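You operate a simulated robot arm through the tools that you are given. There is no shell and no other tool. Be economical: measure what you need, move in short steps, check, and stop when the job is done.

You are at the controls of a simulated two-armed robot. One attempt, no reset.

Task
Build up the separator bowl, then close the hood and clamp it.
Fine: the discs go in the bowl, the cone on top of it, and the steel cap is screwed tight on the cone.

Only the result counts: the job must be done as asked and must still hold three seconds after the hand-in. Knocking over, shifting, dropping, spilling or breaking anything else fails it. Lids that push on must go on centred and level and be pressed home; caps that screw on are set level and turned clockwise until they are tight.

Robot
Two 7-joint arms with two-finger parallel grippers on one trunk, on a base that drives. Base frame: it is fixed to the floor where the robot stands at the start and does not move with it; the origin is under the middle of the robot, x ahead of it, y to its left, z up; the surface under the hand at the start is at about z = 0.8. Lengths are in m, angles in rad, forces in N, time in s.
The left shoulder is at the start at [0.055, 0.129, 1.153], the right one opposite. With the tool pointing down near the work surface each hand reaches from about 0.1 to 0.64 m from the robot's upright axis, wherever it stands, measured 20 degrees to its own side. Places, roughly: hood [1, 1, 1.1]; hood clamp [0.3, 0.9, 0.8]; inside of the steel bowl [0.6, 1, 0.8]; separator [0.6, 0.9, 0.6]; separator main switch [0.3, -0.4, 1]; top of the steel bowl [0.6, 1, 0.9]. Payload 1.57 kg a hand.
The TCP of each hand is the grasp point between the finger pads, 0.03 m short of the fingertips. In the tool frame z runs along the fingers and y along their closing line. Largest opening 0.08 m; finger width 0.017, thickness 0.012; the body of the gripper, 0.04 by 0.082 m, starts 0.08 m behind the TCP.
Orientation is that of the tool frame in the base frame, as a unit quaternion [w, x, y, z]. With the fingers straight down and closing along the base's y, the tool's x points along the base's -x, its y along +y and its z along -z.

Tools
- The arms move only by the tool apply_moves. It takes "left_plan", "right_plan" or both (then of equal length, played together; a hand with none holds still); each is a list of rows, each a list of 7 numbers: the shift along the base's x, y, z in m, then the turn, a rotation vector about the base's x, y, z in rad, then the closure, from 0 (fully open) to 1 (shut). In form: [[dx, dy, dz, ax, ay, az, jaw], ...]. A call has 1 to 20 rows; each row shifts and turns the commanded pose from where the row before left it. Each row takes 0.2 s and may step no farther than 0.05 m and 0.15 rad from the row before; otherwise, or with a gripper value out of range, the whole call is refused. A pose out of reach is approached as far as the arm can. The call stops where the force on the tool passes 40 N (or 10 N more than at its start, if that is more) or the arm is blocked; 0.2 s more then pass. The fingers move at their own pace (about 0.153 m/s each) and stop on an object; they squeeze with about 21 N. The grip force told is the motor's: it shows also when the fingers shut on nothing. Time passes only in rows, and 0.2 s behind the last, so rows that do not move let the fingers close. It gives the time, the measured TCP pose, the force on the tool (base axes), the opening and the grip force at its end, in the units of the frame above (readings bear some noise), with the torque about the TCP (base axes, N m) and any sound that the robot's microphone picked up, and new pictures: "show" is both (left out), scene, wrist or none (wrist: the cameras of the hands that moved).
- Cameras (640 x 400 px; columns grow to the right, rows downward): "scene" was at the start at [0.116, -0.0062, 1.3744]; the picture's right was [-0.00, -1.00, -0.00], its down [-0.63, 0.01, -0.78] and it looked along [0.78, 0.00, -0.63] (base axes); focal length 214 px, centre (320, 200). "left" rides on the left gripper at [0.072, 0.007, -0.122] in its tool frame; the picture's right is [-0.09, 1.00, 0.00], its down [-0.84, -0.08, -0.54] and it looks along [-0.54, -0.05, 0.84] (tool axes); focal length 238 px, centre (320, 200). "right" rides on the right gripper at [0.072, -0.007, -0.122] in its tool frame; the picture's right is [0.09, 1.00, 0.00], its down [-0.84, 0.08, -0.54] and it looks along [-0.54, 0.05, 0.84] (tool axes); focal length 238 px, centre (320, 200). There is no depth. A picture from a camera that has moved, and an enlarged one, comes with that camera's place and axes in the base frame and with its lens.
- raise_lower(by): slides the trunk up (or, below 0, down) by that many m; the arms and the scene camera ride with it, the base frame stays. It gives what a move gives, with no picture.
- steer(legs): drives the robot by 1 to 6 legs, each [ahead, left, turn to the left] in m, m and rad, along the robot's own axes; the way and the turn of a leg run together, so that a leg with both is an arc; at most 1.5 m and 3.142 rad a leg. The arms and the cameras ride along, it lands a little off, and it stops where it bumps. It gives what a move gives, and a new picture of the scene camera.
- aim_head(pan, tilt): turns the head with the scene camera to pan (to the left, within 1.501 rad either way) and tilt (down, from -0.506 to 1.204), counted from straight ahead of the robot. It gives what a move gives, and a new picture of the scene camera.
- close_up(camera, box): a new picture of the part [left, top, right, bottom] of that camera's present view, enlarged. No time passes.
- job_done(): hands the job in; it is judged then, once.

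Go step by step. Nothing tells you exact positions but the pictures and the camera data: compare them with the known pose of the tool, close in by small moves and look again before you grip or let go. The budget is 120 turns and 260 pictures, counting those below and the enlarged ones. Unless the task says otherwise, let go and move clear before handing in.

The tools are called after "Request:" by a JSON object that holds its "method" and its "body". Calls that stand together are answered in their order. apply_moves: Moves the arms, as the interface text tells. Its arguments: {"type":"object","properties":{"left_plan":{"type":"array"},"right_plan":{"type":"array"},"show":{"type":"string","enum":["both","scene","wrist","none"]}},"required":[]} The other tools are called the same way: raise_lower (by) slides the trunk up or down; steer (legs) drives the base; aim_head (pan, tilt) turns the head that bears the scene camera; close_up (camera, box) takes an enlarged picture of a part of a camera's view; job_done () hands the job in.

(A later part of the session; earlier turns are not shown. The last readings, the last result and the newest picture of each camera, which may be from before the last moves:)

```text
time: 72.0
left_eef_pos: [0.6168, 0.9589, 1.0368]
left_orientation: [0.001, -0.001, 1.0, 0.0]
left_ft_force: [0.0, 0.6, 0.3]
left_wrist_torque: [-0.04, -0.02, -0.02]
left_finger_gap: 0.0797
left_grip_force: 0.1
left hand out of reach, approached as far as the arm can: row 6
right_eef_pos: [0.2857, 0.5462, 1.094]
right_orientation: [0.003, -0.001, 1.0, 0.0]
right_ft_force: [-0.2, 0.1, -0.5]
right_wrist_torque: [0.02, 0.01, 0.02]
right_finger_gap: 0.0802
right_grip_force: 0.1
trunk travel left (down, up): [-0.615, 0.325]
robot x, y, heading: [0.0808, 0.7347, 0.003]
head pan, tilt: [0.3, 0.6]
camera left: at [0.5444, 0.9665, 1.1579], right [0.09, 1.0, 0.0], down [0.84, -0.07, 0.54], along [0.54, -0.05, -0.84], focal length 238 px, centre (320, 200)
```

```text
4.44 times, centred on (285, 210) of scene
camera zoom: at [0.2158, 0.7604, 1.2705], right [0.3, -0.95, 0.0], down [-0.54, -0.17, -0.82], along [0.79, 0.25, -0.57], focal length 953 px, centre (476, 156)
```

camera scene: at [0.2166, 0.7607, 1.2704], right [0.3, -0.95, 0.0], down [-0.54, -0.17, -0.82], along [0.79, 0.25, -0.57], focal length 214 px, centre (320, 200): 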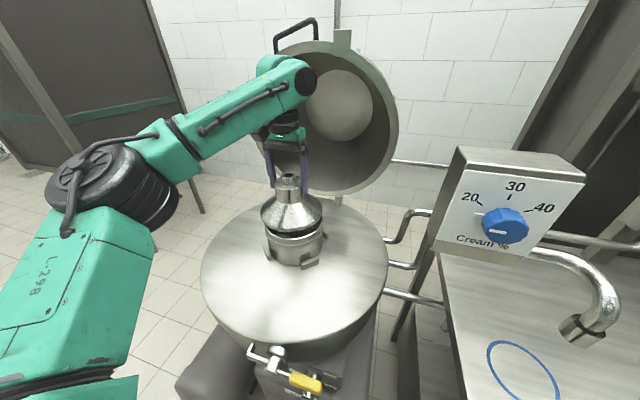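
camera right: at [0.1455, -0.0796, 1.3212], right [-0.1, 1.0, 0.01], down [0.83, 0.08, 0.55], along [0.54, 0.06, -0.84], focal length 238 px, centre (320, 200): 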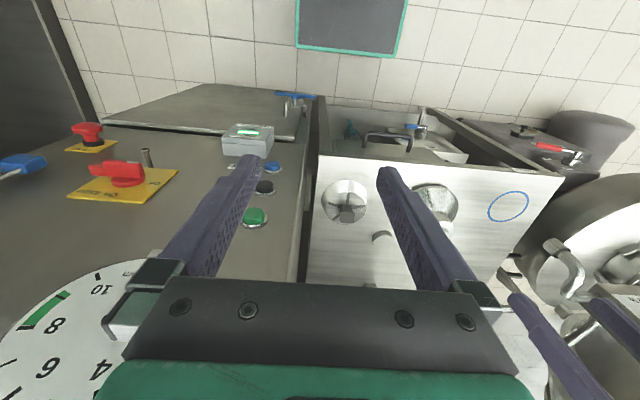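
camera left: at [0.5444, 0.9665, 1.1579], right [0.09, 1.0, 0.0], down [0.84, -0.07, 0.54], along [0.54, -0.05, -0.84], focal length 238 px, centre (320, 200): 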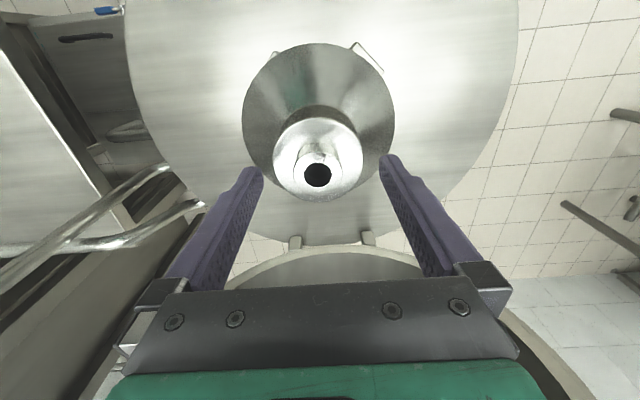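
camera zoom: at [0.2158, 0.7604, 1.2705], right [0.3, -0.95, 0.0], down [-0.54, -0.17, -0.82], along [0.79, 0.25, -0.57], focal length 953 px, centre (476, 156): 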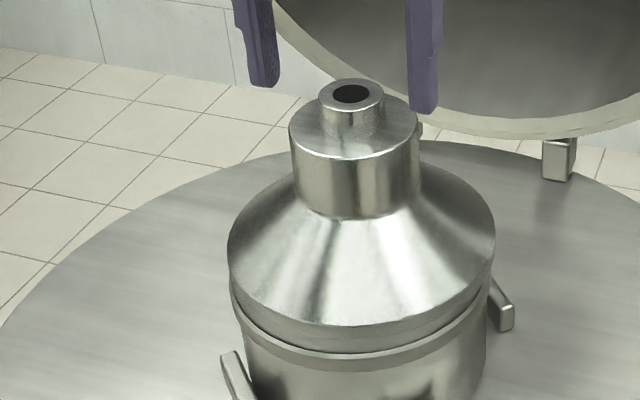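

The cone is seated level on the bowl. Now for the cap: I'll raise the trunk a little, retract, and drive to the table.

Request:
{"method": "raise_lower", "body": {"by": 0.05}}

Request:
{"method": "apply_moves", "body": {"left_plan": [[-0.048, 0, 0.0, 0, 0, 0, 0], [-0.048, 0, 0.0, 0, 0, 0, 0], [-0.048, -0.0, 0.0, 0, 0, 0, 0], [-0.048, -0.01, 0, 0, 0, 0, 0], [-0.048, -0.01, 0, 0, 0, 0, 0], [-0.048, -0.01, 0, 0, 0, 0, 0]], "show": "none"}}

Request:
{"method": "steer", "body": {"legs": [[-0.075, 0.0, 0], [0.0, -0.7, 0], [0.03, 0, 0]]}}

Request:
{"method": "close_up", "body": {"camera": "scene", "box": [220, 130, 420, 260]}}

```text
time: 72.9
left_eef_pos: [0.6176, 0.9601, 1.0848]
left_orientation: [0.001, 0.0, 1.0, 0.0]
left_ft_force: [0.1, -0.5, -0.5]
left_wrist_torque: [0.01, -0.01, 0.02]
left_finger_gap: 0.0799
left_grip_force: 0.1
right_eef_pos: [0.2868, 0.5452, 1.1427]
right_orientation: [0.002, -0.001, 1.0, 0.001]
right_ft_force: [-0.7, -0.1, -0.6]
right_wrist_torque: [0.0, -0.01, 0.03]
right_finger_gap: 0.0802
right_grip_force: 0.1
trunk travel left (down, up): [-0.665, 0.275]
robot x, y, heading: [0.0801, 0.7352, -0.002]
head pan, tilt: [0.3, 0.6]
```

```text
time: 74.3
left_eef_pos: [0.324, 0.9286, 1.0876]
left_orientation: [0.001, -0.002, 1.0, 0.0]
left_ft_force: [0.2, -0.1, -0.8]
left_wrist_torque: [0.03, -0.02, -0.01]
left_finger_gap: 0.0801
left_grip_force: 0.1
right_eef_pos: [0.2834, 0.5452, 1.1435]
right_orientation: [0.004, -0.002, 1.0, 0.0]
right_ft_force: [-0.6, 0.0, 0.8]
right_wrist_torque: [0.01, -0.04, -0.02]
right_finger_gap: 0.0802
right_grip_force: 0.0
trunk travel left (down, up): [-0.665, 0.275]
robot x, y, heading: [0.0827, 0.7305, -0.001]
head pan, tilt: [0.3, 0.6]
```

```text
time: 79.2
left_eef_pos: [0.2827, 0.2357, 1.0887]
left_orientation: [0.002, -0.003, 1.0, 0.0]
left_ft_force: [-1.2, -0.3, 0.5]
left_wrist_torque: [0.0, -0.06, 0.0]
left_finger_gap: 0.0798
left_grip_force: 0.0
right_eef_pos: [0.24, -0.1483, 1.1438]
right_orientation: [0.006, -0.003, 1.0, 0.002]
right_ft_force: [-0.4, 0.1, -0.4]
right_wrist_torque: [0.03, -0.07, 0.01]
right_finger_gap: 0.0801
right_grip_force: 0.1
trunk travel left (down, up): [-0.665, 0.275]
robot x, y, heading: [0.0395, 0.0366, 0.008]
head pan, tilt: [0.3, 0.6]
camera scene: at [0.1687, 0.0669, 1.3211], right [0.3, -0.95, 0.0], down [-0.54, -0.17, -0.83], along [0.79, 0.25, -0.56], focal length 214 px, centre (320, 200)
```

scene: 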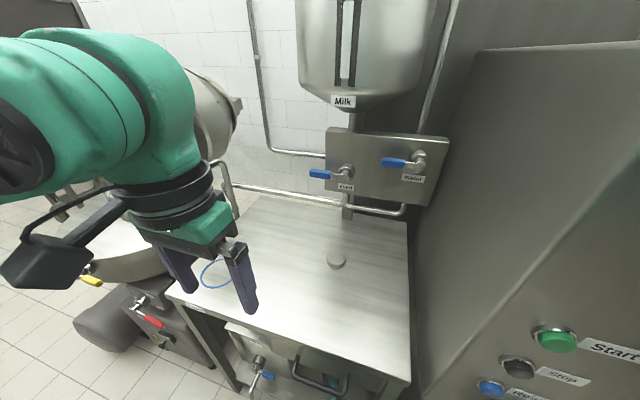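

```text
3.08 times, centred on (320, 195) of scene
camera zoom: at [0.1687, 0.0669, 1.3211], right [0.3, -0.95, 0.0], down [-0.54, -0.17, -0.83], along [0.79, 0.25, -0.56], focal length 660 px, centre (320, 215)
```

zoom: 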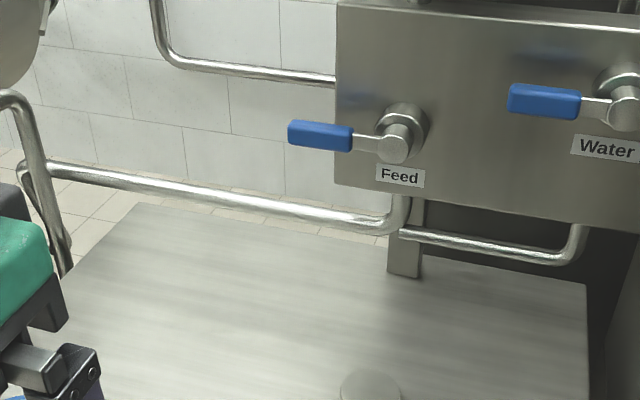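

Request:
{"method": "apply_moves", "body": {"left_plan": [[0.045, -0.012, -0.01, 0, 0, 0, 0], [0.045, -0.012, -0.01, 0, 0, 0, 0], [0.045, -0.012, -0.01, 0, 0, 0, 0], [0.045, -0.012, -0.015, 0, 0, 0, 0], [0.045, -0.012, -0.015, 0, 0, 0, 0], [0.045, -0.012, -0.015, 0, 0, 0, 0], [0.03, -0.013, -0.015, 0, 0, 0, 0], [0, 0, -0.02, 0, 0, 0, 0], [0, 0, 0, 0, 0, 0, 0]], "show": "both"}}

Request:
{"method": "close_up", "body": {"camera": "left", "box": [230, 60, 410, 200]}}

```text
time: 81.2
left_eef_pos: [0.5512, 0.1763, 0.9722]
left_orientation: [0.001, -0.002, 1.0, 0.002]
left_ft_force: [0.8, -0.1, 0.1]
left_wrist_torque: [-0.01, 0.0, -0.01]
left_finger_gap: 0.08
left_grip_force: 0.1
left hand out of reach, approached as far as the arm can: row 6, 7
right_eef_pos: [0.2455, -0.1477, 1.1431]
right_orientation: [0.004, -0.002, 1.0, 0.001]
right_ft_force: [0.4, 0.0, 0.2]
right_wrist_torque: [-0.02, 0.01, 0.03]
right_finger_gap: 0.0798
right_grip_force: 0.0
trunk travel left (down, up): [-0.665, 0.275]
robot x, y, heading: [0.0403, 0.0405, 0.007]
head pan, tilt: [0.3, 0.6]
camera scene: at [0.1736, 0.0665, 1.3206], right [0.3, -0.95, 0.0], down [-0.54, -0.17, -0.82], along [0.79, 0.25, -0.57], focal length 214 px, centre (320, 200)
camera left: at [0.4792, 0.1816, 1.0924], right [0.09, 1.0, 0.0], down [0.84, -0.07, 0.54], along [0.54, -0.05, -0.84], focal length 238 px, centre (320, 200)
```

scene: 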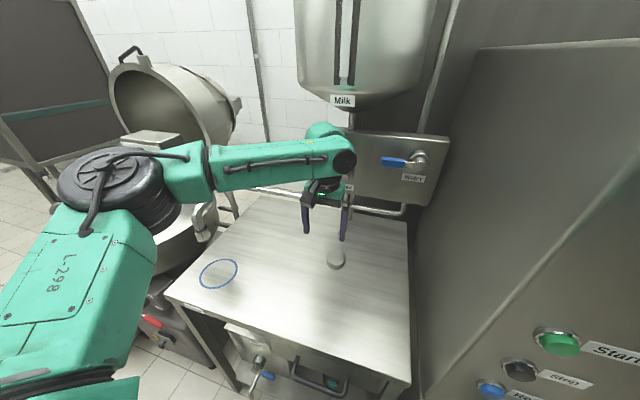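
left: 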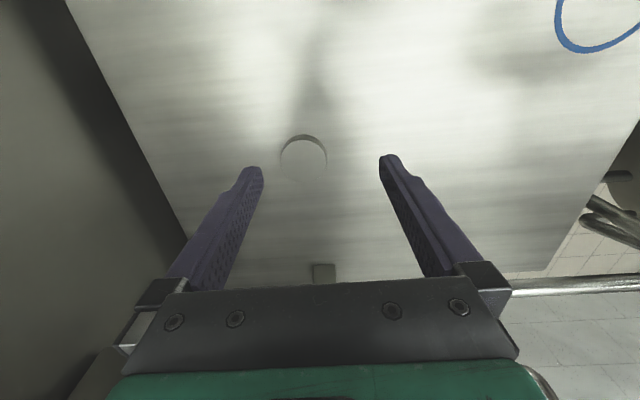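

```text
2.86 times, centred on (320, 130) of left
camera zoom: at [0.4792, 0.1816, 1.0924], right [0.09, 1.0, 0.0], down [0.84, -0.07, 0.54], along [0.54, -0.05, -0.84], focal length 681 px, centre (320, 400)
```

zoom: 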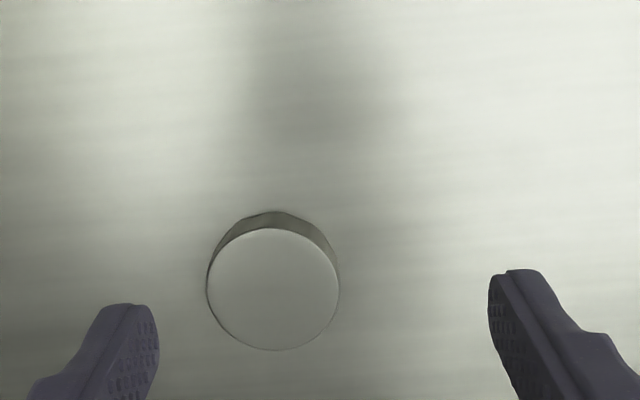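

Request:
{"method": "steer", "body": {"legs": [[0.02, -0.04, -0.007]]}}

Request:
{"method": "apply_moves", "body": {"left_plan": [[0, 0, -0.03, 0, 0, 0, 0], [0.0, 0.0, -0.03, 0, 0, 0, 0], [0, 0, 0, 0, 0, 0, 0]], "show": "wrist"}}

```text
time: 82.1
left_eef_pos: [0.5719, 0.1357, 0.9727]
left_orientation: [0.002, 0.0, 1.0, -0.001]
left_ft_force: [-0.4, 0.3, 0.6]
left_wrist_torque: [-0.04, -0.03, 0.01]
left_finger_gap: 0.0801
left_grip_force: 0.1
right_eef_pos: [0.2633, -0.1851, 1.1444]
right_orientation: [0.003, 0.0, 1.0, -0.001]
right_ft_force: [0.1, 0.1, -1.3]
right_wrist_torque: [0.02, 0.01, -0.02]
right_finger_gap: 0.0798
right_grip_force: 0.1
trunk travel left (down, up): [-0.665, 0.275]
robot x, y, heading: [0.0599, 0.0015, 0.001]
head pan, tilt: [0.3, 0.6]
camera scene: at [0.1918, 0.0301, 1.3207], right [0.29, -0.96, 0.0], down [-0.54, -0.17, -0.83], along [0.79, 0.24, -0.56], focal length 214 px, centre (320, 200)
```

scene: 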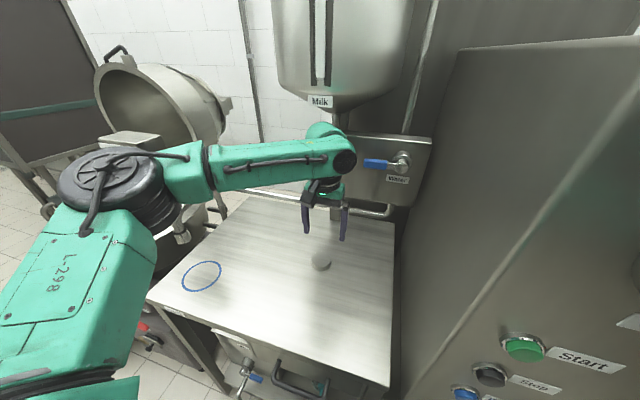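

```text
time: 82.9
left_eef_pos: [0.5702, 0.1317, 0.9103]
left_orientation: [0.001, 0.001, 1.0, 0.0]
left_ft_force: [0.4, -0.4, 0.2]
left_wrist_torque: [-0.01, 0.06, -0.02]
left_finger_gap: 0.08
left_grip_force: 0.1
left hand out of reach, approached as far as the arm can: row 2
right_eef_pos: [0.2628, -0.1892, 1.1434]
right_orientation: [0.004, -0.001, 1.0, 0.002]
right_ft_force: [-0.2, -0.3, 0.3]
right_wrist_torque: [0.03, 0.0, 0.0]
right_finger_gap: 0.0798
right_grip_force: 0.2
trunk travel left (down, up): [-0.665, 0.275]
robot x, y, heading: [0.0592, -0.0019, -0.004]
head pan, tilt: [0.3, 0.6]
camera left: at [0.4975, 0.1402, 1.0324], right [0.09, 1.0, 0.0], down [0.83, -0.08, 0.55], along [0.54, -0.05, -0.84], focal length 238 px, centre (320, 200)
```

left: 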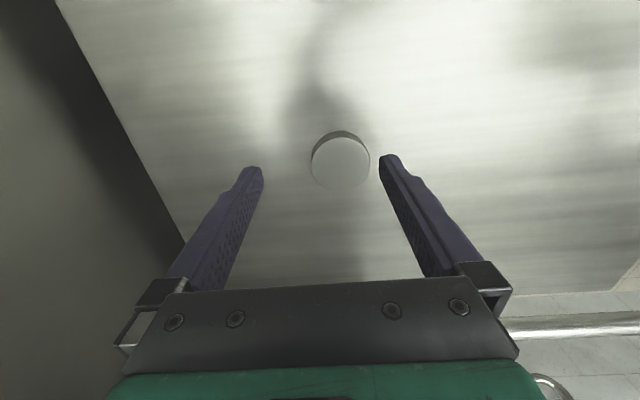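

Request:
{"method": "apply_moves", "body": {"left_plan": [[-0.02, 0.01, 0.035, 0, 0, 0, 0], [-0.02, 0.01, 0.035, 0, 0, 0, 0], [-0.01, 0, 0.03, 0, 0, 0, 0]], "right_plan": [[-0.03, 0, 0, 0, 0, 0, 0], [-0.03, 0, 0, 0, 0, 0, 0], [0, 0, 0, 0, 0, 0, 0]], "show": "none"}}

Request:
{"method": "raise_lower", "body": {"by": -0.13}}

```text
time: 83.7
left_eef_pos: [0.5222, 0.1535, 1.0109]
left_orientation: [0.001, 0.001, 1.0, 0.001]
left_ft_force: [0.9, -0.5, 0.0]
left_wrist_torque: [-0.02, -0.02, 0.01]
left_finger_gap: 0.0802
left_grip_force: 0.1
right_eef_pos: [0.2523, -0.1893, 1.1392]
right_orientation: [0.003, -0.001, 1.0, 0.002]
right_ft_force: [0.6, 0.8, -0.6]
right_wrist_torque: [0.03, 0.01, -0.01]
right_finger_gap: 0.0799
right_grip_force: 0.1
right hand out of reach, approached as far as the arm can: row 1, 2
trunk travel left (down, up): [-0.665, 0.275]
robot x, y, heading: [0.0604, 0.0004, 0.001]
head pan, tilt: [0.3, 0.6]
```

```text
time: 85.3
left_eef_pos: [0.5211, 0.1546, 0.8808]
left_orientation: [0.001, 0.0, 1.0, 0.0]
left_ft_force: [-0.2, 1.5, -0.1]
left_wrist_torque: [-0.03, 0.04, -0.01]
left_finger_gap: 0.0798
left_grip_force: 0.1
right_eef_pos: [0.2525, -0.1868, 1.0072]
right_orientation: [0.003, -0.001, 1.0, 0.001]
right_ft_force: [0.3, 0.3, 0.2]
right_wrist_torque: [0.02, 0.01, 0.0]
right_finger_gap: 0.0799
right_grip_force: 0.1
trunk travel left (down, up): [-0.535, 0.405]
robot x, y, heading: [0.0595, 0.0025, -0.006]
head pan, tilt: [0.3, 0.6]
```

Request:
{"method": "apply_moves", "body": {"left_plan": [[0.037, -0.002, 0, 0, 0, 0, 0], [0.037, -0.003, 0, 0, 0, 0, 0], [0, 0, 0, 0, 0, 0, 0]], "show": "both"}}

Request:
{"method": "close_up", "body": {"camera": "left", "box": [230, 80, 410, 220]}}

```text
time: 86.1
left_eef_pos: [0.5856, 0.1551, 0.881]
left_orientation: [0.003, 0.0, 1.0, 0.001]
left_ft_force: [0.6, -0.1, -0.4]
left_wrist_torque: [-0.03, 0.01, -0.04]
left_finger_gap: 0.0802
left_grip_force: 0.0
left hand out of reach, approached as far as the arm can: row 2
right_eef_pos: [0.2516, -0.1888, 1.0065]
right_orientation: [0.005, 0.0, 1.0, 0.001]
right_ft_force: [0.5, -1.0, 0.3]
right_wrist_torque: [0.0, 0.03, -0.01]
right_finger_gap: 0.0799
right_grip_force: 0.1
trunk travel left (down, up): [-0.535, 0.405]
robot x, y, heading: [0.0592, -0.0002, -0.002]
head pan, tilt: [0.3, 0.6]
camera scene: at [0.1923, 0.026, 1.1908], right [0.29, -0.96, 0.0], down [-0.54, -0.17, -0.83], along [0.79, 0.24, -0.56], focal length 214 px, centre (320, 200)
camera left: at [0.5126, 0.1621, 1.0019], right [0.09, 1.0, 0.0], down [0.83, -0.08, 0.55], along [0.54, -0.05, -0.84], focal length 238 px, centre (320, 200)
```

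scene: 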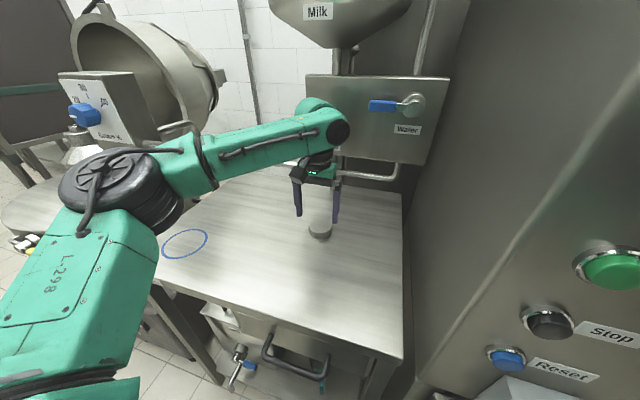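
left: 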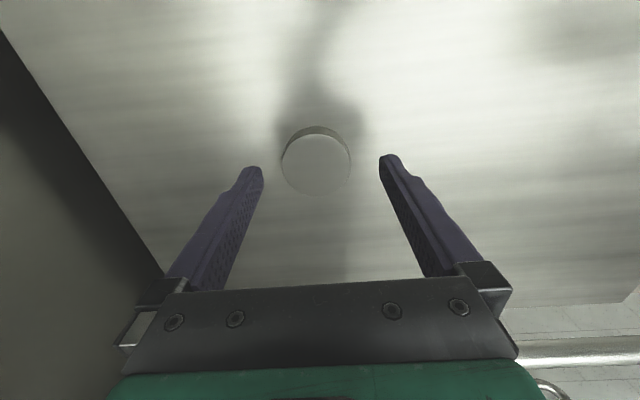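

```text
2.86 times, centred on (320, 150) of left
camera zoom: at [0.5126, 0.1621, 1.0019], right [0.09, 1.0, 0.0], down [0.83, -0.08, 0.55], along [0.54, -0.05, -0.84], focal length 681 px, centre (320, 343)
```

zoom: 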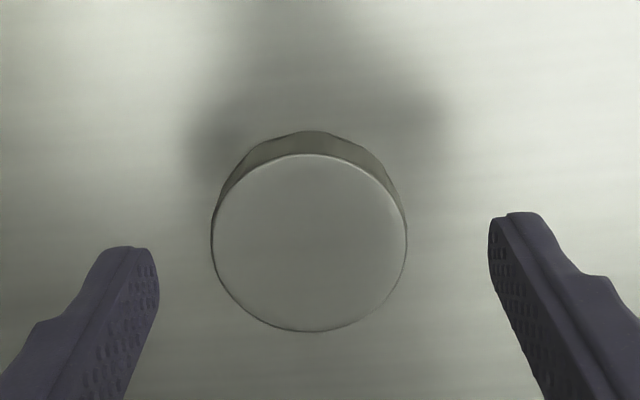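

Request:
{"method": "steer", "body": {"legs": [[0.025, -0.01, 0]]}}

```text
time: 86.9
left_eef_pos: [0.6099, 0.146, 0.8807]
left_orientation: [0.003, 0.0, 1.0, 0.0]
left_ft_force: [0.0, 0.8, -0.1]
left_wrist_torque: [-0.02, 0.0, 0.01]
left_finger_gap: 0.08
left_grip_force: 0.0
right_eef_pos: [0.2762, -0.1986, 1.0083]
right_orientation: [0.004, -0.001, 1.0, 0.001]
right_ft_force: [0.1, 1.1, -0.6]
right_wrist_torque: [-0.01, 0.03, -0.01]
right_finger_gap: 0.0798
right_grip_force: 0.1
trunk travel left (down, up): [-0.535, 0.405]
robot x, y, heading: [0.0816, -0.0129, -0.002]
head pan, tilt: [0.3, 0.6]
camera scene: at [0.217, 0.0169, 1.1907], right [0.29, -0.96, 0.0], down [-0.54, -0.17, -0.83], along [0.79, 0.24, -0.56], focal length 214 px, centre (320, 200)
```

scene: 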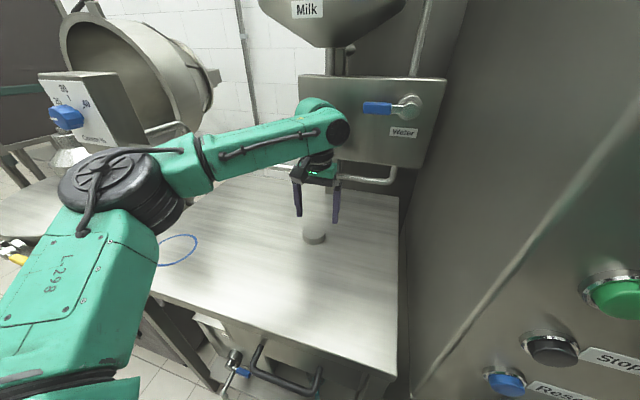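

Request:
{"method": "apply_moves", "body": {"left_plan": [[-0.015, 0.005, -0.01, 0, 0, 0, 0], [0, 0, -0.025, 0, 0, 0, 0], [0, 0, 0, 0, 0, 0, 0]], "show": "wrist"}}

Request:
{"method": "close_up", "body": {"camera": "scene", "box": [270, 160, 370, 260]}}

```text
time: 87.7
left_eef_pos: [0.5941, 0.1495, 0.8446]
left_orientation: [0.002, 0.0, 1.0, 0.001]
left_ft_force: [-0.2, 0.8, -0.2]
left_wrist_torque: [-0.01, 0.0, 0.02]
left_finger_gap: 0.0801
left_grip_force: 0.1
right_eef_pos: [0.2768, -0.1991, 1.0073]
right_orientation: [0.005, 0.0, 1.0, 0.001]
right_ft_force: [0.9, 0.2, -0.3]
right_wrist_torque: [0.03, -0.01, 0.02]
right_finger_gap: 0.0799
right_grip_force: 0.1
trunk travel left (down, up): [-0.535, 0.405]
robot x, y, heading: [0.086, -0.012, -0.002]
head pan, tilt: [0.3, 0.6]
camera left: at [0.5212, 0.1574, 0.9657], right [0.09, 1.0, 0.0], down [0.83, -0.08, 0.55], along [0.54, -0.05, -0.84], focal length 238 px, centre (320, 200)
```

left: 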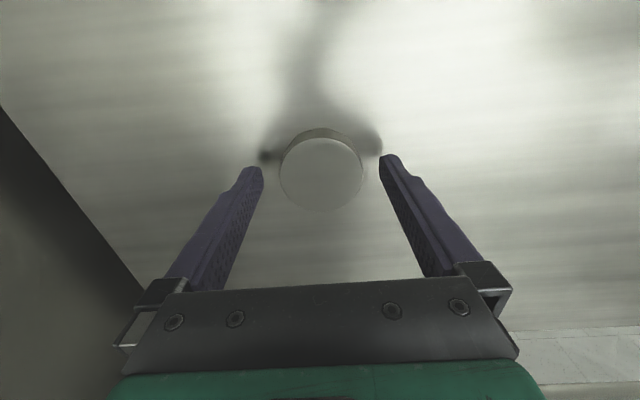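

```text
4.00 times, centred on (320, 210) of scene
camera zoom: at [0.2174, 0.0167, 1.1907], right [0.29, -0.96, 0.0], down [-0.54, -0.17, -0.83], along [0.79, 0.24, -0.56], focal length 858 px, centre (320, 160)
```

zoom: 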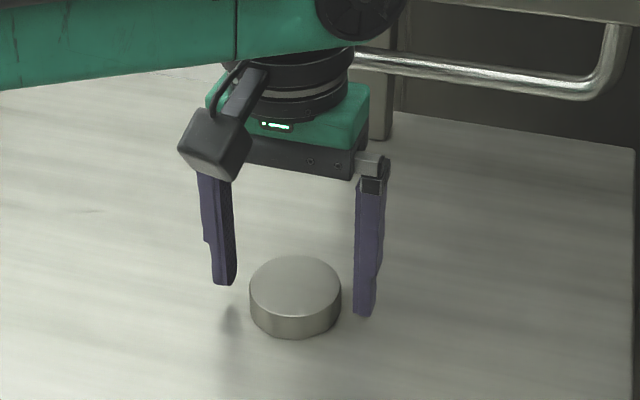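

Request:
{"method": "apply_moves", "body": {"left_plan": [[0.0, 0.001, -0.005, 0, 0, 0, 0], [0, 0, -0.003, 0, 0, 0, 0], [0, 0, 0, 0, 0, 0, 0.5], [0, 0, 0, 0, 0, 0, 1], [0, 0, 0, 0, 0, 0, 1]], "show": "wrist"}}

Request:
{"method": "close_up", "body": {"camera": "scene", "box": [270, 160, 370, 260]}}

```text
time: 88.9
left_eef_pos: [0.5956, 0.1504, 0.8372]
left_orientation: [0.001, 0.0, 1.0, 0.001]
left_ft_force: [0.2, 0.0, -0.5]
left_wrist_torque: [0.03, 0.0, 0.01]
left_finger_gap: 0.0569
left_grip_force: 20.1
right_eef_pos: [0.2767, -0.1983, 1.0064]
right_orientation: [0.003, 0.0, 1.0, 0.001]
right_ft_force: [-0.4, 0.8, 0.1]
right_wrist_torque: [0.01, 0.0, 0.02]
right_finger_gap: 0.0799
right_grip_force: 0.1
trunk travel left (down, up): [-0.535, 0.405]
robot x, y, heading: [0.0833, -0.0112, -0.0]
head pan, tilt: [0.3, 0.6]
camera left: at [0.522, 0.1584, 0.959], right [0.09, 1.0, 0.0], down [0.83, -0.08, 0.55], along [0.54, -0.05, -0.84], focal length 238 px, centre (320, 200)
```

left: 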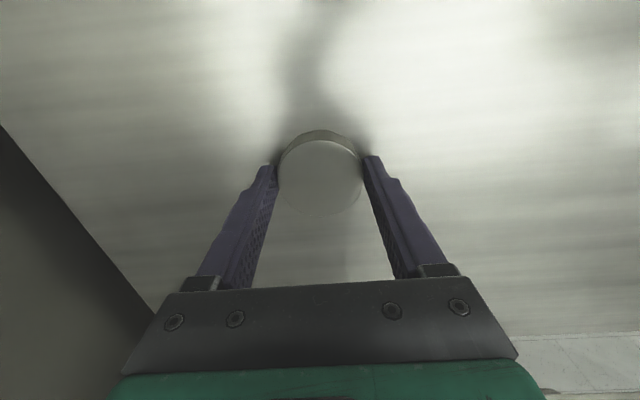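

```text
4.00 times, centred on (320, 210) of scene
camera zoom: at [0.2178, 0.0164, 1.1906], right [0.29, -0.96, 0.0], down [-0.54, -0.17, -0.83], along [0.79, 0.24, -0.56], focal length 858 px, centre (320, 160)
```

zoom: 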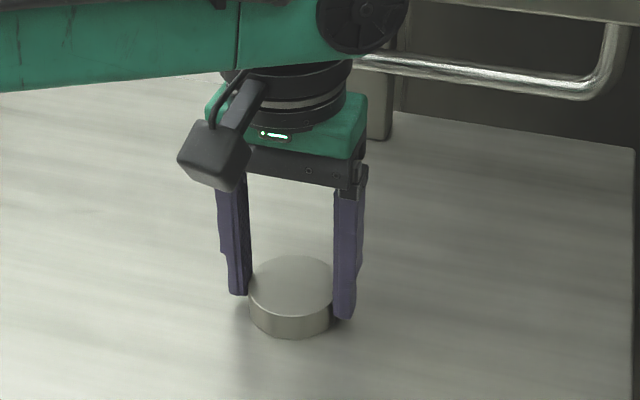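

Cap gripped. Lifting and retracting it.

Request:
{"method": "apply_moves", "body": {"left_plan": [[0, 0, 0.02, 0, 0, 0, 1], [0, 0, 0.04, 0, 0, 0, 1], [-0.04, 0, 0.02, 0, 0, 0, 1], [-0.048, 0.01, 0.0, 0, 0, 0, 1], [-0.048, 0.01, 0.0, 0, 0, 0, 1], [-0.048, 0.01, 0.0, 0, 0, 0, 1], [-0.048, 0.01, 0.0, 0, 0, 0, 1], [-0.048, 0.01, 0.0, 0, 0, 0, 1]], "show": "wrist"}}

Request:
{"method": "raise_lower", "body": {"by": 0.2}}

Request:
{"method": "steer", "body": {"legs": [[-0.08, 0.0, 0], [0, 0.745, 0]]}}

```text
time: 90.7
left_eef_pos: [0.3213, 0.1986, 0.9263]
left_orientation: [0.003, 0.0, 1.0, 0.002]
left_ft_force: [-0.6, -0.5, -0.7]
left_wrist_torque: [0.03, -0.06, 0.01]
left_finger_gap: 0.0571
left_grip_force: 20.8
left hand out of reach, approached as far as the arm can: row 8
right_eef_pos: [0.2728, -0.2028, 1.0069]
right_orientation: [0.007, 0.0, 1.0, 0.004]
right_ft_force: [-0.3, -1.1, 0.4]
right_wrist_torque: [0.04, -0.06, 0.02]
right_finger_gap: 0.0801
right_grip_force: 0.1
trunk travel left (down, up): [-0.535, 0.405]
robot x, y, heading: [0.0852, -0.0099, -0.005]
head pan, tilt: [0.3, 0.6]
camera left: at [0.2468, 0.2046, 1.0471], right [0.09, 1.0, 0.0], down [0.83, -0.08, 0.55], along [0.54, -0.05, -0.84], focal length 238 px, centre (320, 200)
```

left: 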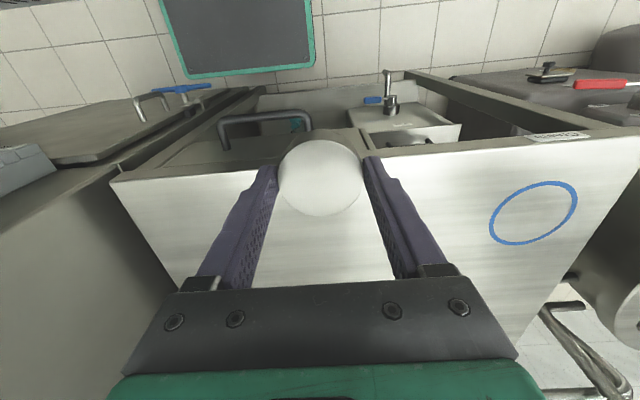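

```text
time: 92.9
left_eef_pos: [0.3246, 0.2024, 1.1247]
left_orientation: [0.002, -0.001, 1.0, 0.0]
left_ft_force: [-0.1, -0.7, -0.4]
left_wrist_torque: [0.02, -0.02, -0.01]
left_finger_gap: 0.0571
left_grip_force: 20.9
right_eef_pos: [0.2778, -0.199, 1.2072]
right_orientation: [0.003, 0.001, 1.0, 0.001]
right_ft_force: [-0.5, -0.2, 0.5]
right_wrist_torque: [0.0, 0.01, -0.01]
right_finger_gap: 0.0801
right_grip_force: 0.1
trunk travel left (down, up): [-0.735, 0.205]
robot x, y, heading: [0.0864, -0.0108, 0.003]
head pan, tilt: [0.3, 0.6]
```

```text
time: 97.5
left_eef_pos: [0.2439, 0.9305, 1.1257]
left_orientation: [0.002, 0.002, 1.0, 0.0]
left_ft_force: [0.3, 0.2, -1.1]
left_wrist_torque: [0.0, -0.01, 0.0]
left_finger_gap: 0.0571
left_grip_force: 20.8
right_eef_pos: [0.1941, 0.532, 1.2073]
right_orientation: [0.003, 0.001, 1.0, 0.002]
right_ft_force: [-0.8, -0.7, 1.0]
right_wrist_torque: [-0.01, -0.02, 0.01]
right_finger_gap: 0.08
right_grip_force: 0.2
trunk travel left (down, up): [-0.735, 0.205]
robot x, y, heading: [0.0045, 0.7212, -0.004]
head pan, tilt: [0.3, 0.6]
camera scene: at [0.1373, 0.7466, 1.3906], right [0.29, -0.96, 0.0], down [-0.54, -0.16, -0.83], along [0.79, 0.24, -0.56], focal length 214 px, centre (320, 200)
```

scene: 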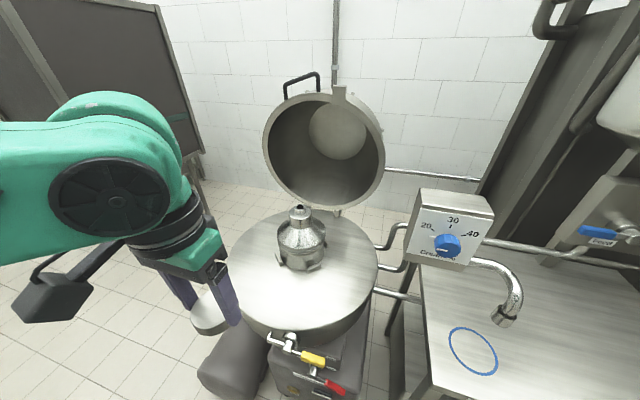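

Request:
{"method": "steer", "body": {"legs": [[0.09, 0.005, 0.004]]}}

Request:
{"method": "apply_moves", "body": {"left_plan": [[0.045, 0.004, 0, 0, 0, 0, 1], [0.045, 0.004, 0, 0, 0, 0, 1], [0.045, 0.004, 0, 0, 0, 0, 1], [0.045, 0.004, 0, 0, 0, 0, 1], [0.03, 0.0, 0, 0, 0, 0, 1], [0, 0, 0, 0, 0, 0, 1]], "show": "both"}}

Request:
{"method": "close_up", "body": {"camera": "scene", "box": [220, 160, 340, 290]}}

```text
time: 98.6
left_eef_pos: [0.3304, 0.9375, 1.1259]
left_orientation: [0.002, -0.003, 1.0, 0.0]
left_ft_force: [0.3, 0.1, 0.0]
left_wrist_torque: [0.02, -0.02, 0.02]
left_finger_gap: 0.057
left_grip_force: 21.6
right_eef_pos: [0.2835, 0.5378, 1.2072]
right_orientation: [0.005, -0.002, 1.0, 0.001]
right_ft_force: [-0.8, -0.1, -0.3]
right_wrist_torque: [0.01, 0.01, -0.01]
right_finger_gap: 0.0801
right_grip_force: 0.0
trunk travel left (down, up): [-0.735, 0.205]
robot x, y, heading: [0.0918, 0.7272, 0.001]
head pan, tilt: [0.3, 0.6]
camera scene: at [0.223, 0.7527, 1.3909], right [0.3, -0.95, 0.0], down [-0.54, -0.17, -0.83], along [0.79, 0.25, -0.56], focal length 214 px, centre (320, 200)
```

scene: 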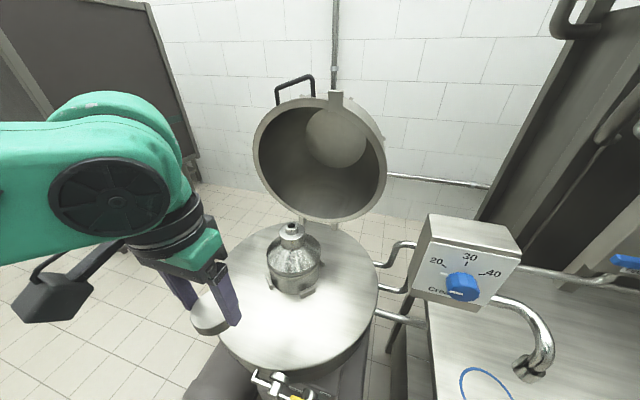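

```text
time: 100.0
left_eef_pos: [0.5417, 0.9544, 1.1267]
left_orientation: [0.002, -0.001, 1.0, 0.0]
left_ft_force: [0.1, 0.7, -0.9]
left_wrist_torque: [0.04, -0.01, -0.03]
left_finger_gap: 0.0569
left_grip_force: 21.2
right_eef_pos: [0.2864, 0.5392, 1.207]
right_orientation: [0.004, 0.0, 1.0, 0.0]
right_ft_force: [0.3, 0.6, -0.6]
right_wrist_torque: [-0.02, 0.02, -0.04]
right_finger_gap: 0.0798
right_grip_force: 0.1
trunk travel left (down, up): [-0.735, 0.205]
robot x, y, heading: [0.0931, 0.7273, 0.003]
head pan, tilt: [0.3, 0.6]
camera scene: at [0.2252, 0.7531, 1.3907], right [0.3, -0.95, 0.0], down [-0.54, -0.17, -0.83], along [0.79, 0.25, -0.56], focal length 214 px, centre (320, 200)
camera left: at [0.4676, 0.9618, 1.2473], right [0.09, 1.0, 0.0], down [0.83, -0.08, 0.55], along [0.54, -0.05, -0.84], focal length 238 px, centre (320, 200)
```

scene: 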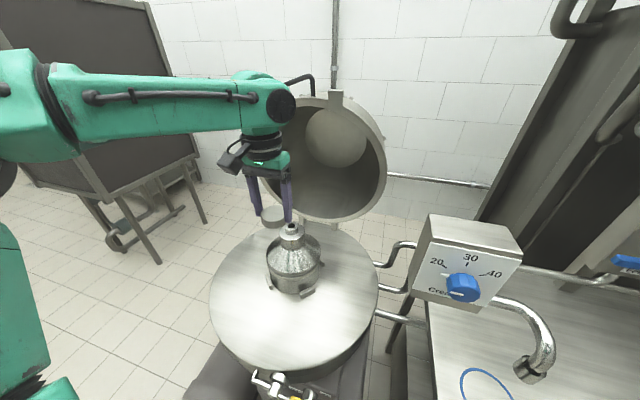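
left: 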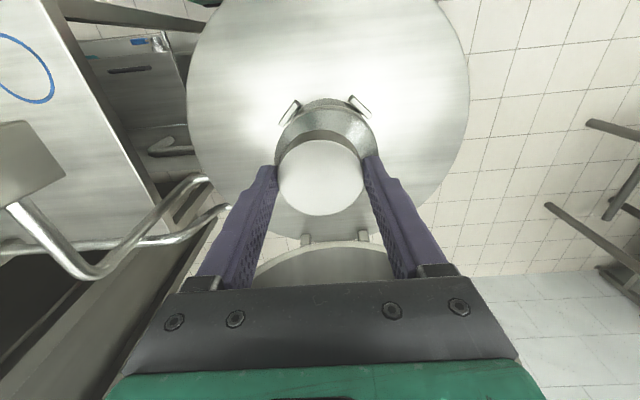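

```text
3.08 times, centred on (280, 225) of scene
camera zoom: at [0.2252, 0.7531, 1.3907], right [0.3, -0.95, 0.0], down [-0.54, -0.17, -0.83], along [0.79, 0.25, -0.56], focal length 660 px, centre (443, 123)
```

zoom: 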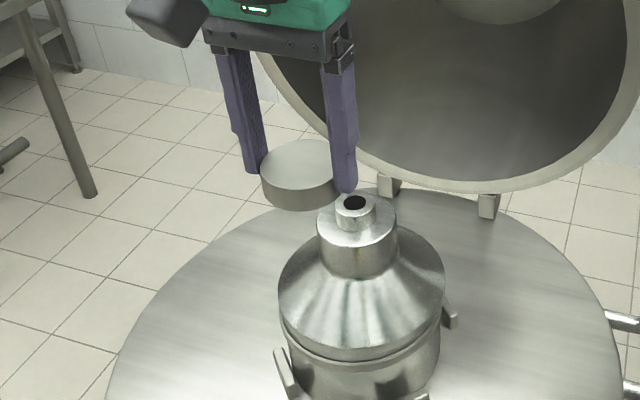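

Request:
{"method": "apply_moves", "body": {"left_plan": [[0.04, 0.001, -0.015, 0, 0, 0, 1], [0.035, 0.001, -0.02, 0, 0, 0, 1], [0.007, 0, -0.015, 0, 0, 0, 1], [0, 0, 0, 0, 0, 0, 1]], "right_plan": [[0.0, 0, 0.0, 0, 0, 0.15, 0], [0.0, 0, 0, 0, 0, 0.15, 0], [0, 0, 0, 0, 0, 0.15, 0], [0, 0, 0, 0, 0, 0.15, 0]], "show": "wrist"}}

Request:
{"method": "close_up", "body": {"camera": "scene", "box": [250, 180, 340, 280]}}

```text
time: 101.0
left_eef_pos: [0.6221, 0.9556, 1.0741]
left_orientation: [0.002, -0.001, 1.0, 0.0]
left_ft_force: [0.9, -0.5, -1.2]
left_wrist_torque: [0.02, 0.0, 0.0]
left_finger_gap: 0.0572
left_grip_force: 21.2
right_eef_pos: [0.285, 0.5383, 1.2063]
right_orientation: [0.004, -0.298, 0.955, 0.001]
right_ft_force: [0.0, 0.0, 0.0]
right_wrist_torque: [0.02, 0.01, 0.0]
right_finger_gap: 0.0799
right_grip_force: 0.0
trunk travel left (down, up): [-0.735, 0.205]
robot x, y, heading: [0.0942, 0.7281, 0.004]
head pan, tilt: [0.3, 0.6]
camera right: at [0.2299, 0.4905, 1.3266], right [-0.64, 0.77, 0.0], down [0.64, 0.54, 0.55], along [0.42, 0.35, -0.84], focal length 238 px, centre (320, 200)
camera left: at [0.5495, 0.9628, 1.196], right [0.09, 1.0, 0.0], down [0.84, -0.07, 0.55], along [0.54, -0.05, -0.84], focal length 238 px, centre (320, 200)
```

right: 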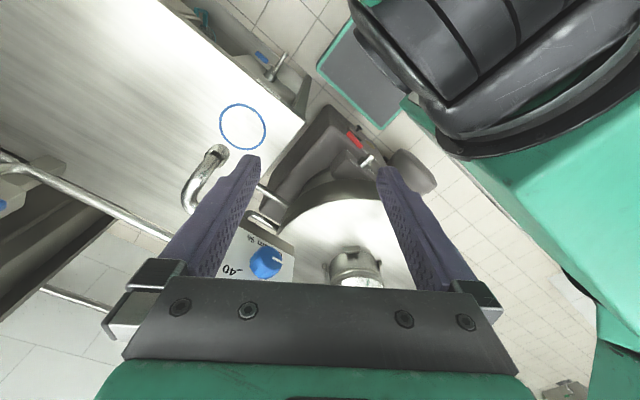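
left: 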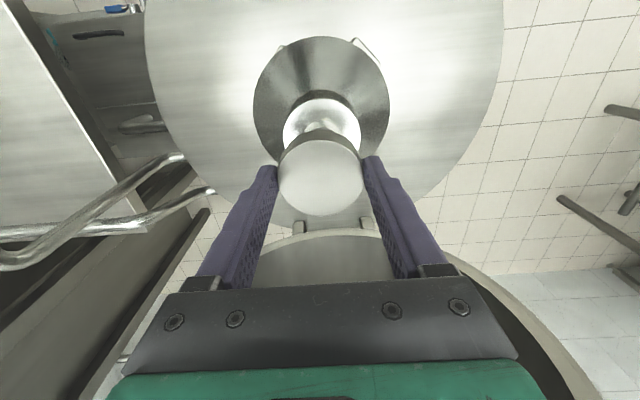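

```text
4.00 times, centred on (295, 230) of scene
camera zoom: at [0.2262, 0.7527, 1.3906], right [0.3, -0.95, 0.0], down [-0.54, -0.17, -0.82], along [0.79, 0.25, -0.57], focal length 858 px, centre (420, 80)
```

zoom: 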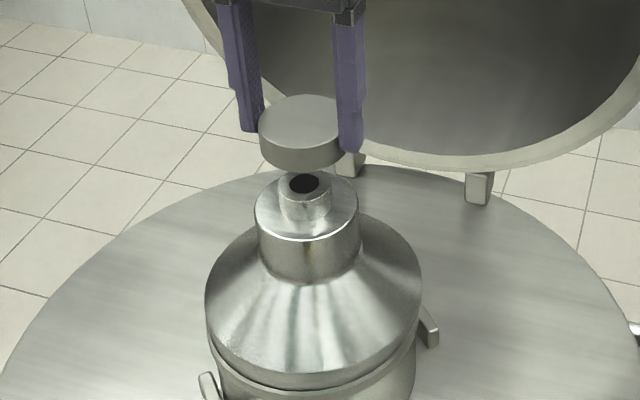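

Request:
{"method": "apply_moves", "body": {"left_plan": [[0.002, 0.0015, -0.015, 0, 0, 0, 1], [0, 0, -0.01, 0, 0, 0, 1], [0, 0, 0, 0, 0, 0, 1]], "show": "none"}}

Request:
{"method": "close_up", "body": {"camera": "scene", "box": [260, 195, 330, 265]}}

Request:
{"method": "close_up", "body": {"camera": "left", "box": [240, 30, 400, 230]}}

```text
time: 101.8
left_eef_pos: [0.6233, 0.958, 1.0486]
left_orientation: [0.002, -0.001, 1.0, 0.0]
left_ft_force: [0.4, 0.4, -0.1]
left_wrist_torque: [0.02, -0.01, -0.01]
left_finger_gap: 0.0572
left_grip_force: 20.4
right_eef_pos: [0.2856, 0.5376, 1.2072]
right_orientation: [0.004, -0.296, 0.955, 0.002]
right_ft_force: [0.4, 0.2, 0.6]
right_wrist_torque: [0.0, 0.0, -0.02]
right_finger_gap: 0.08
right_grip_force: 0.1
trunk travel left (down, up): [-0.735, 0.205]
robot x, y, heading: [0.0948, 0.723, 0.003]
head pan, tilt: [0.3, 0.6]
```

```text
5.71 times, centred on (295, 230) of scene
camera zoom: at [0.2261, 0.753, 1.3906], right [0.3, -0.95, 0.0], down [-0.54, -0.17, -0.82], along [0.79, 0.25, -0.57], focal length 1226 px, centre (463, 29)
```

zoom: 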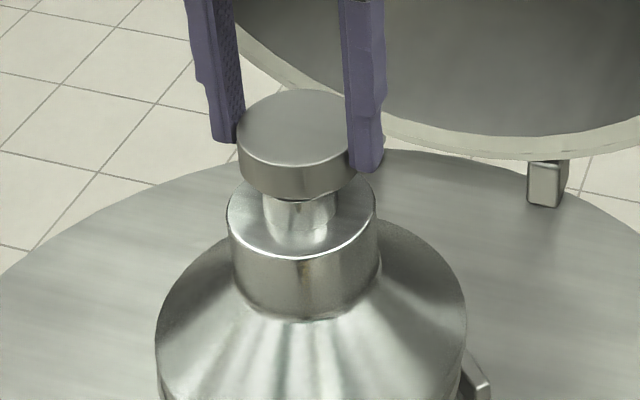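

```text
2.00 times, centred on (320, 130) of left
camera zoom: at [0.5515, 0.9646, 1.1708], right [0.09, 1.0, 0.0], down [0.84, -0.08, 0.54], along [0.54, -0.05, -0.84], focal length 477 px, centre (320, 340)
```

zoom: 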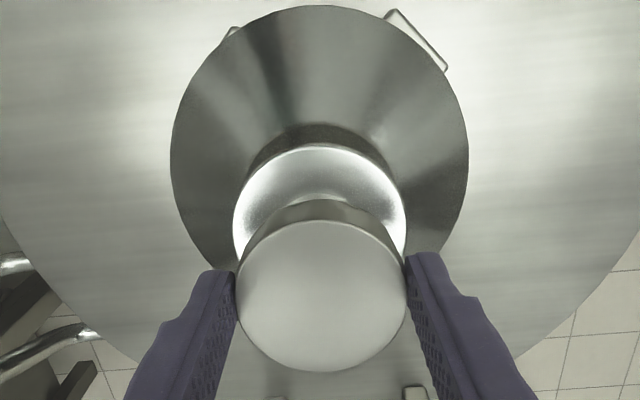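

Request:
{"method": "apply_moves", "body": {"left_plan": [[0, 0, -0.004, 0, 0, 0, 1], [0, 0, -0.004, 0, 0, 0, 1], [0, 0, -0.004, 0, 0, 0, 1], [0, 0, -0.003, 0, 0, 0, 1], [0, 0, 0, 0, 0, 0, 1]], "show": "none"}}

Request:
{"method": "close_up", "body": {"camera": "scene", "box": [260, 195, 330, 265]}}

```text
time: 103.0
left_eef_pos: [0.6247, 0.9565, 1.0376]
left_orientation: [0.005, -0.002, 1.0, 0.0]
left_ft_force: [6.9, 4.0, 27.6]
left_wrist_torque: [0.1, -0.07, 0.01]
left_finger_gap: 0.0579
left_grip_force: 20.6
right_eef_pos: [0.2847, 0.5373, 1.2079]
right_orientation: [0.004, -0.296, 0.955, 0.002]
right_ft_force: [0.2, 0.2, -0.3]
right_wrist_torque: [0.0, 0.03, 0.0]
right_finger_gap: 0.0801
right_grip_force: 0.1
trunk travel left (down, up): [-0.735, 0.205]
robot x, y, heading: [0.0923, 0.7291, -0.001]
head pan, tilt: [0.3, 0.6]
```

```text
5.71 times, centred on (295, 230) of scene
camera zoom: at [0.2232, 0.752, 1.3911], right [0.3, -0.95, 0.0], down [-0.54, -0.17, -0.83], along [0.79, 0.25, -0.56], focal length 1226 px, centre (463, 29)
```

zoom: 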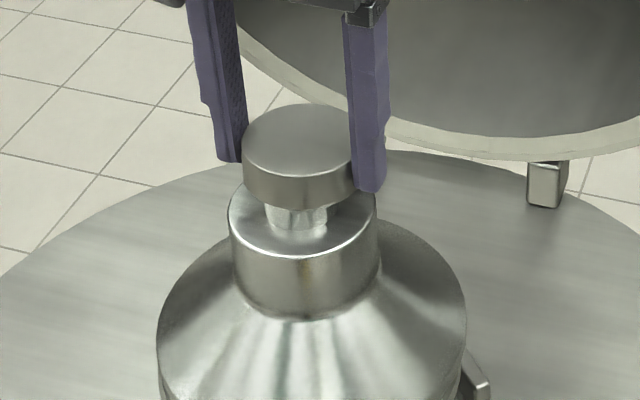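

The cap rests on the stub. I'll ease off a little and start turning clockwise.

Request:
{"method": "apply_moves", "body": {"left_plan": [[0, 0, 0.002, 0, 0, 0, 1], [0, 0, 0, 0, 0, -0.1, 1], [0, 0, 0, 0, 0, -0.15, 1], [0, 0, 0, 0, 0, -0.15, 1], [0, 0, 0, 0, 0, -0.15, 1], [0, 0, -0.0005, 0, 0, -0.15, 1], [0, 0, 0, 0, 0, 0, 1]], "show": "none"}}

Request:
{"method": "close_up", "body": {"camera": "scene", "box": [260, 195, 330, 265]}}

```text
time: 104.6
left_eef_pos: [0.6253, 0.9553, 1.0373]
left_orientation: [0.002, 0.343, 0.939, 0.0]
left_ft_force: [3.0, -4.8, 9.1]
left_wrist_torque: [-0.31, 0.03, 0.1]
left_finger_gap: 0.0567
left_grip_force: 20.7
right_eef_pos: [0.2862, 0.5357, 1.2062]
right_orientation: [0.005, -0.296, 0.955, 0.003]
right_ft_force: [0.2, -0.2, 0.2]
right_wrist_torque: [0.01, 0.03, -0.01]
right_finger_gap: 0.0798
right_grip_force: 0.0
trunk travel left (down, up): [-0.735, 0.205]
robot x, y, heading: [0.0913, 0.7296, -0.0]
head pan, tilt: [0.3, 0.6]
```

```text
5.71 times, centred on (295, 230) of scene
camera zoom: at [0.2251, 0.7504, 1.3908], right [0.3, -0.95, 0.0], down [-0.54, -0.17, -0.83], along [0.79, 0.25, -0.56], focal length 1226 px, centre (463, 29)
```

zoom: 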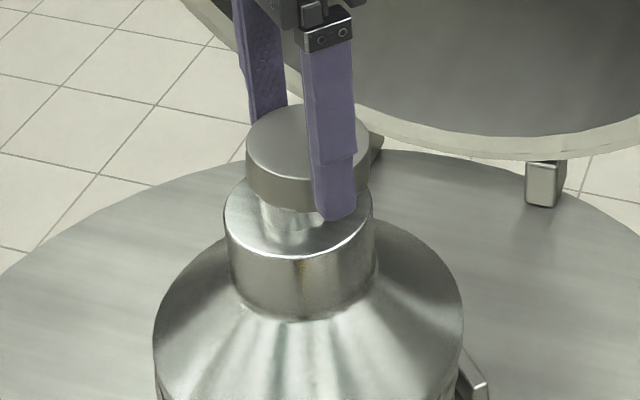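

Request:
{"method": "apply_moves", "body": {"left_plan": [[0, 0, -0.0005, 0, 0, -0.15, 1], [0, 0, 0, 0, 0, -0.15, 1], [0, 0, -0.0005, 0, 0, -0.15, 1], [0, 0, 0, 0, 0, -0.15, 1], [0, 0, -0.0005, 0, 0, -0.15, 1], [0, 0, 0, 0, 0, -0.15, 1], [0, 0, -0.0005, 0, 0, -0.15, 1], [0, 0, 0, 0, 0, 0, 1]], "show": "none"}}

Request:
{"method": "close_up", "body": {"camera": "scene", "box": [260, 195, 330, 265]}}

```text
time: 106.4
left_eef_pos: [0.6234, 0.9594, 1.0355]
left_orientation: [0.002, 0.766, 0.642, 0.0]
left_ft_force: [-0.3, 3.4, 16.5]
left_wrist_torque: [0.23, 0.33, 0.08]
left_finger_gap: 0.0572
left_grip_force: 20.3
right_eef_pos: [0.2828, 0.539, 1.2069]
right_orientation: [0.005, -0.297, 0.955, 0.001]
right_ft_force: [-0.4, 0.0, 0.1]
right_wrist_torque: [-0.01, 0.01, 0.02]
right_finger_gap: 0.08
right_grip_force: 0.1
trunk travel left (down, up): [-0.735, 0.205]
robot x, y, heading: [0.0947, 0.7287, 0.003]
head pan, tilt: [0.3, 0.6]
```

```text
5.71 times, centred on (295, 230) of scene
camera zoom: at [0.2226, 0.7533, 1.391], right [0.3, -0.95, 0.0], down [-0.54, -0.17, -0.83], along [0.79, 0.25, -0.56], focal length 1226 px, centre (463, 29)
```

zoom: 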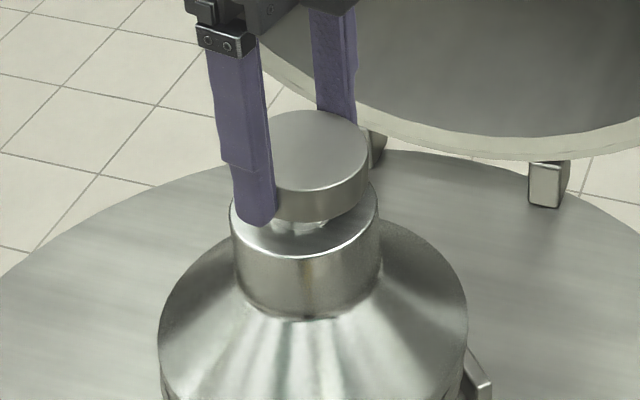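

Request:
{"method": "apply_moves", "body": {"left_plan": [[0, 0, -0.0005, 0, 0, -0.15, 1], [0, 0, 0, 0, 0, -0.15, 1], [0, 0, -0.0005, 0, 0, -0.15, 1], [0, 0, 0, 0, 0, -0.15, 1], [0, 0, -0.0005, 0, 0, -0.15, 1], [0, 0, 0, 0, 0, -0.15, 1], [0, 0, 0, 0, 0, 0, 1]], "show": "none"}}

Request:
{"method": "close_up", "body": {"camera": "scene", "box": [260, 195, 330, 265]}}

```text
time: 108.0
left_eef_pos: [0.6231, 0.9572, 1.0358]
left_orientation: [0.0, 0.97, 0.244, 0.0]
left_ft_force: [-2.8, 2.1, 18.3]
left_wrist_torque: [0.04, -0.17, -0.01]
left_finger_gap: 0.0573
left_grip_force: 21.4
right_eef_pos: [0.2823, 0.5376, 1.207]
right_orientation: [0.006, -0.296, 0.955, 0.003]
right_ft_force: [0.2, 0.6, -0.1]
right_wrist_torque: [-0.03, -0.01, 0.01]
right_finger_gap: 0.08
right_grip_force: 0.1
trunk travel left (down, up): [-0.735, 0.205]
robot x, y, heading: [0.0907, 0.7265, 0.002]
head pan, tilt: [0.3, 0.6]
```

```text
5.71 times, centred on (295, 230) of scene
camera zoom: at [0.2214, 0.7519, 1.3911], right [0.3, -0.95, 0.0], down [-0.54, -0.17, -0.83], along [0.79, 0.25, -0.56], focal length 1226 px, centre (463, 29)
```

zoom: 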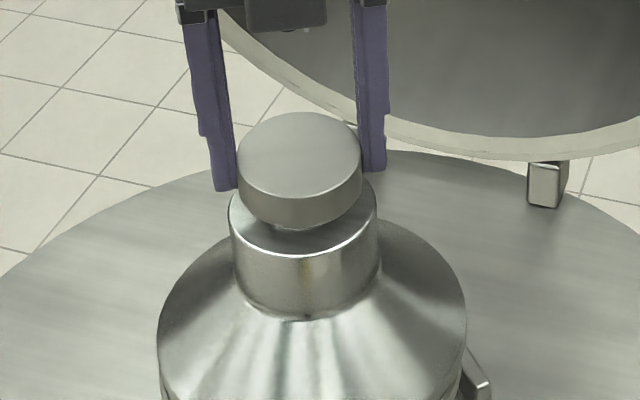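

Request:
{"method": "apply_moves", "body": {"left_plan": [[0, 0, -0.0005, 0, 0, -0.15, 1], [0, 0, 0, 0, 0, -0.15, 1], [0, 0, -0.001, 0, 0, -0.15, 1], [0, 0, 0, 0, 0, -0.15, 1], [0, 0, -0.0005, 0, 0, -0.15, 1], [0, 0, 0, 0, 0, -0.15, 1], [0, 0, 0, 0, 0, 0, 1]], "show": "none"}}

Request:
{"method": "close_up", "body": {"camera": "scene", "box": [260, 195, 330, 265]}}

```text
time: 109.6
left_eef_pos: [0.6244, 0.9584, 1.0303]
left_orientation: [-0.001, 0.979, -0.202, -0.003]
left_ft_force: [-2.4, 0.5, -0.1]
left_wrist_torque: [0.0, 0.05, 0.03]
left_finger_gap: 0.057
left_grip_force: 21.5
right_eef_pos: [0.2862, 0.5382, 1.2063]
right_orientation: [0.003, -0.297, 0.955, 0.002]
right_ft_force: [0.8, -0.6, -0.4]
right_wrist_torque: [-0.01, 0.01, -0.03]
right_finger_gap: 0.0802
right_grip_force: 0.0
trunk travel left (down, up): [-0.735, 0.205]
robot x, y, heading: [0.0917, 0.7264, 0.002]
head pan, tilt: [0.3, 0.6]
```

```text
5.71 times, centred on (295, 230) of scene
camera zoom: at [0.2266, 0.7533, 1.3905], right [0.3, -0.95, 0.0], down [-0.54, -0.17, -0.82], along [0.79, 0.24, -0.57], focal length 1226 px, centre (463, 29)
```

zoom: 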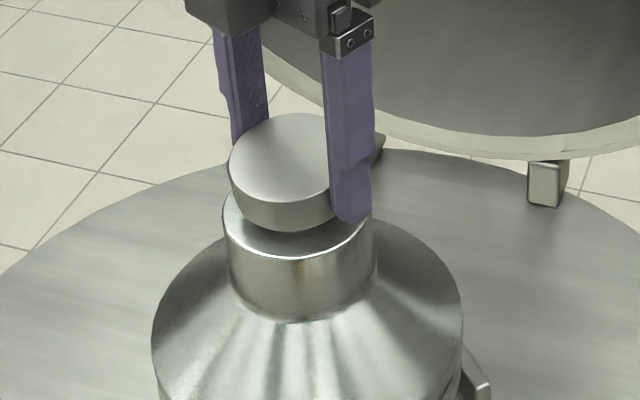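

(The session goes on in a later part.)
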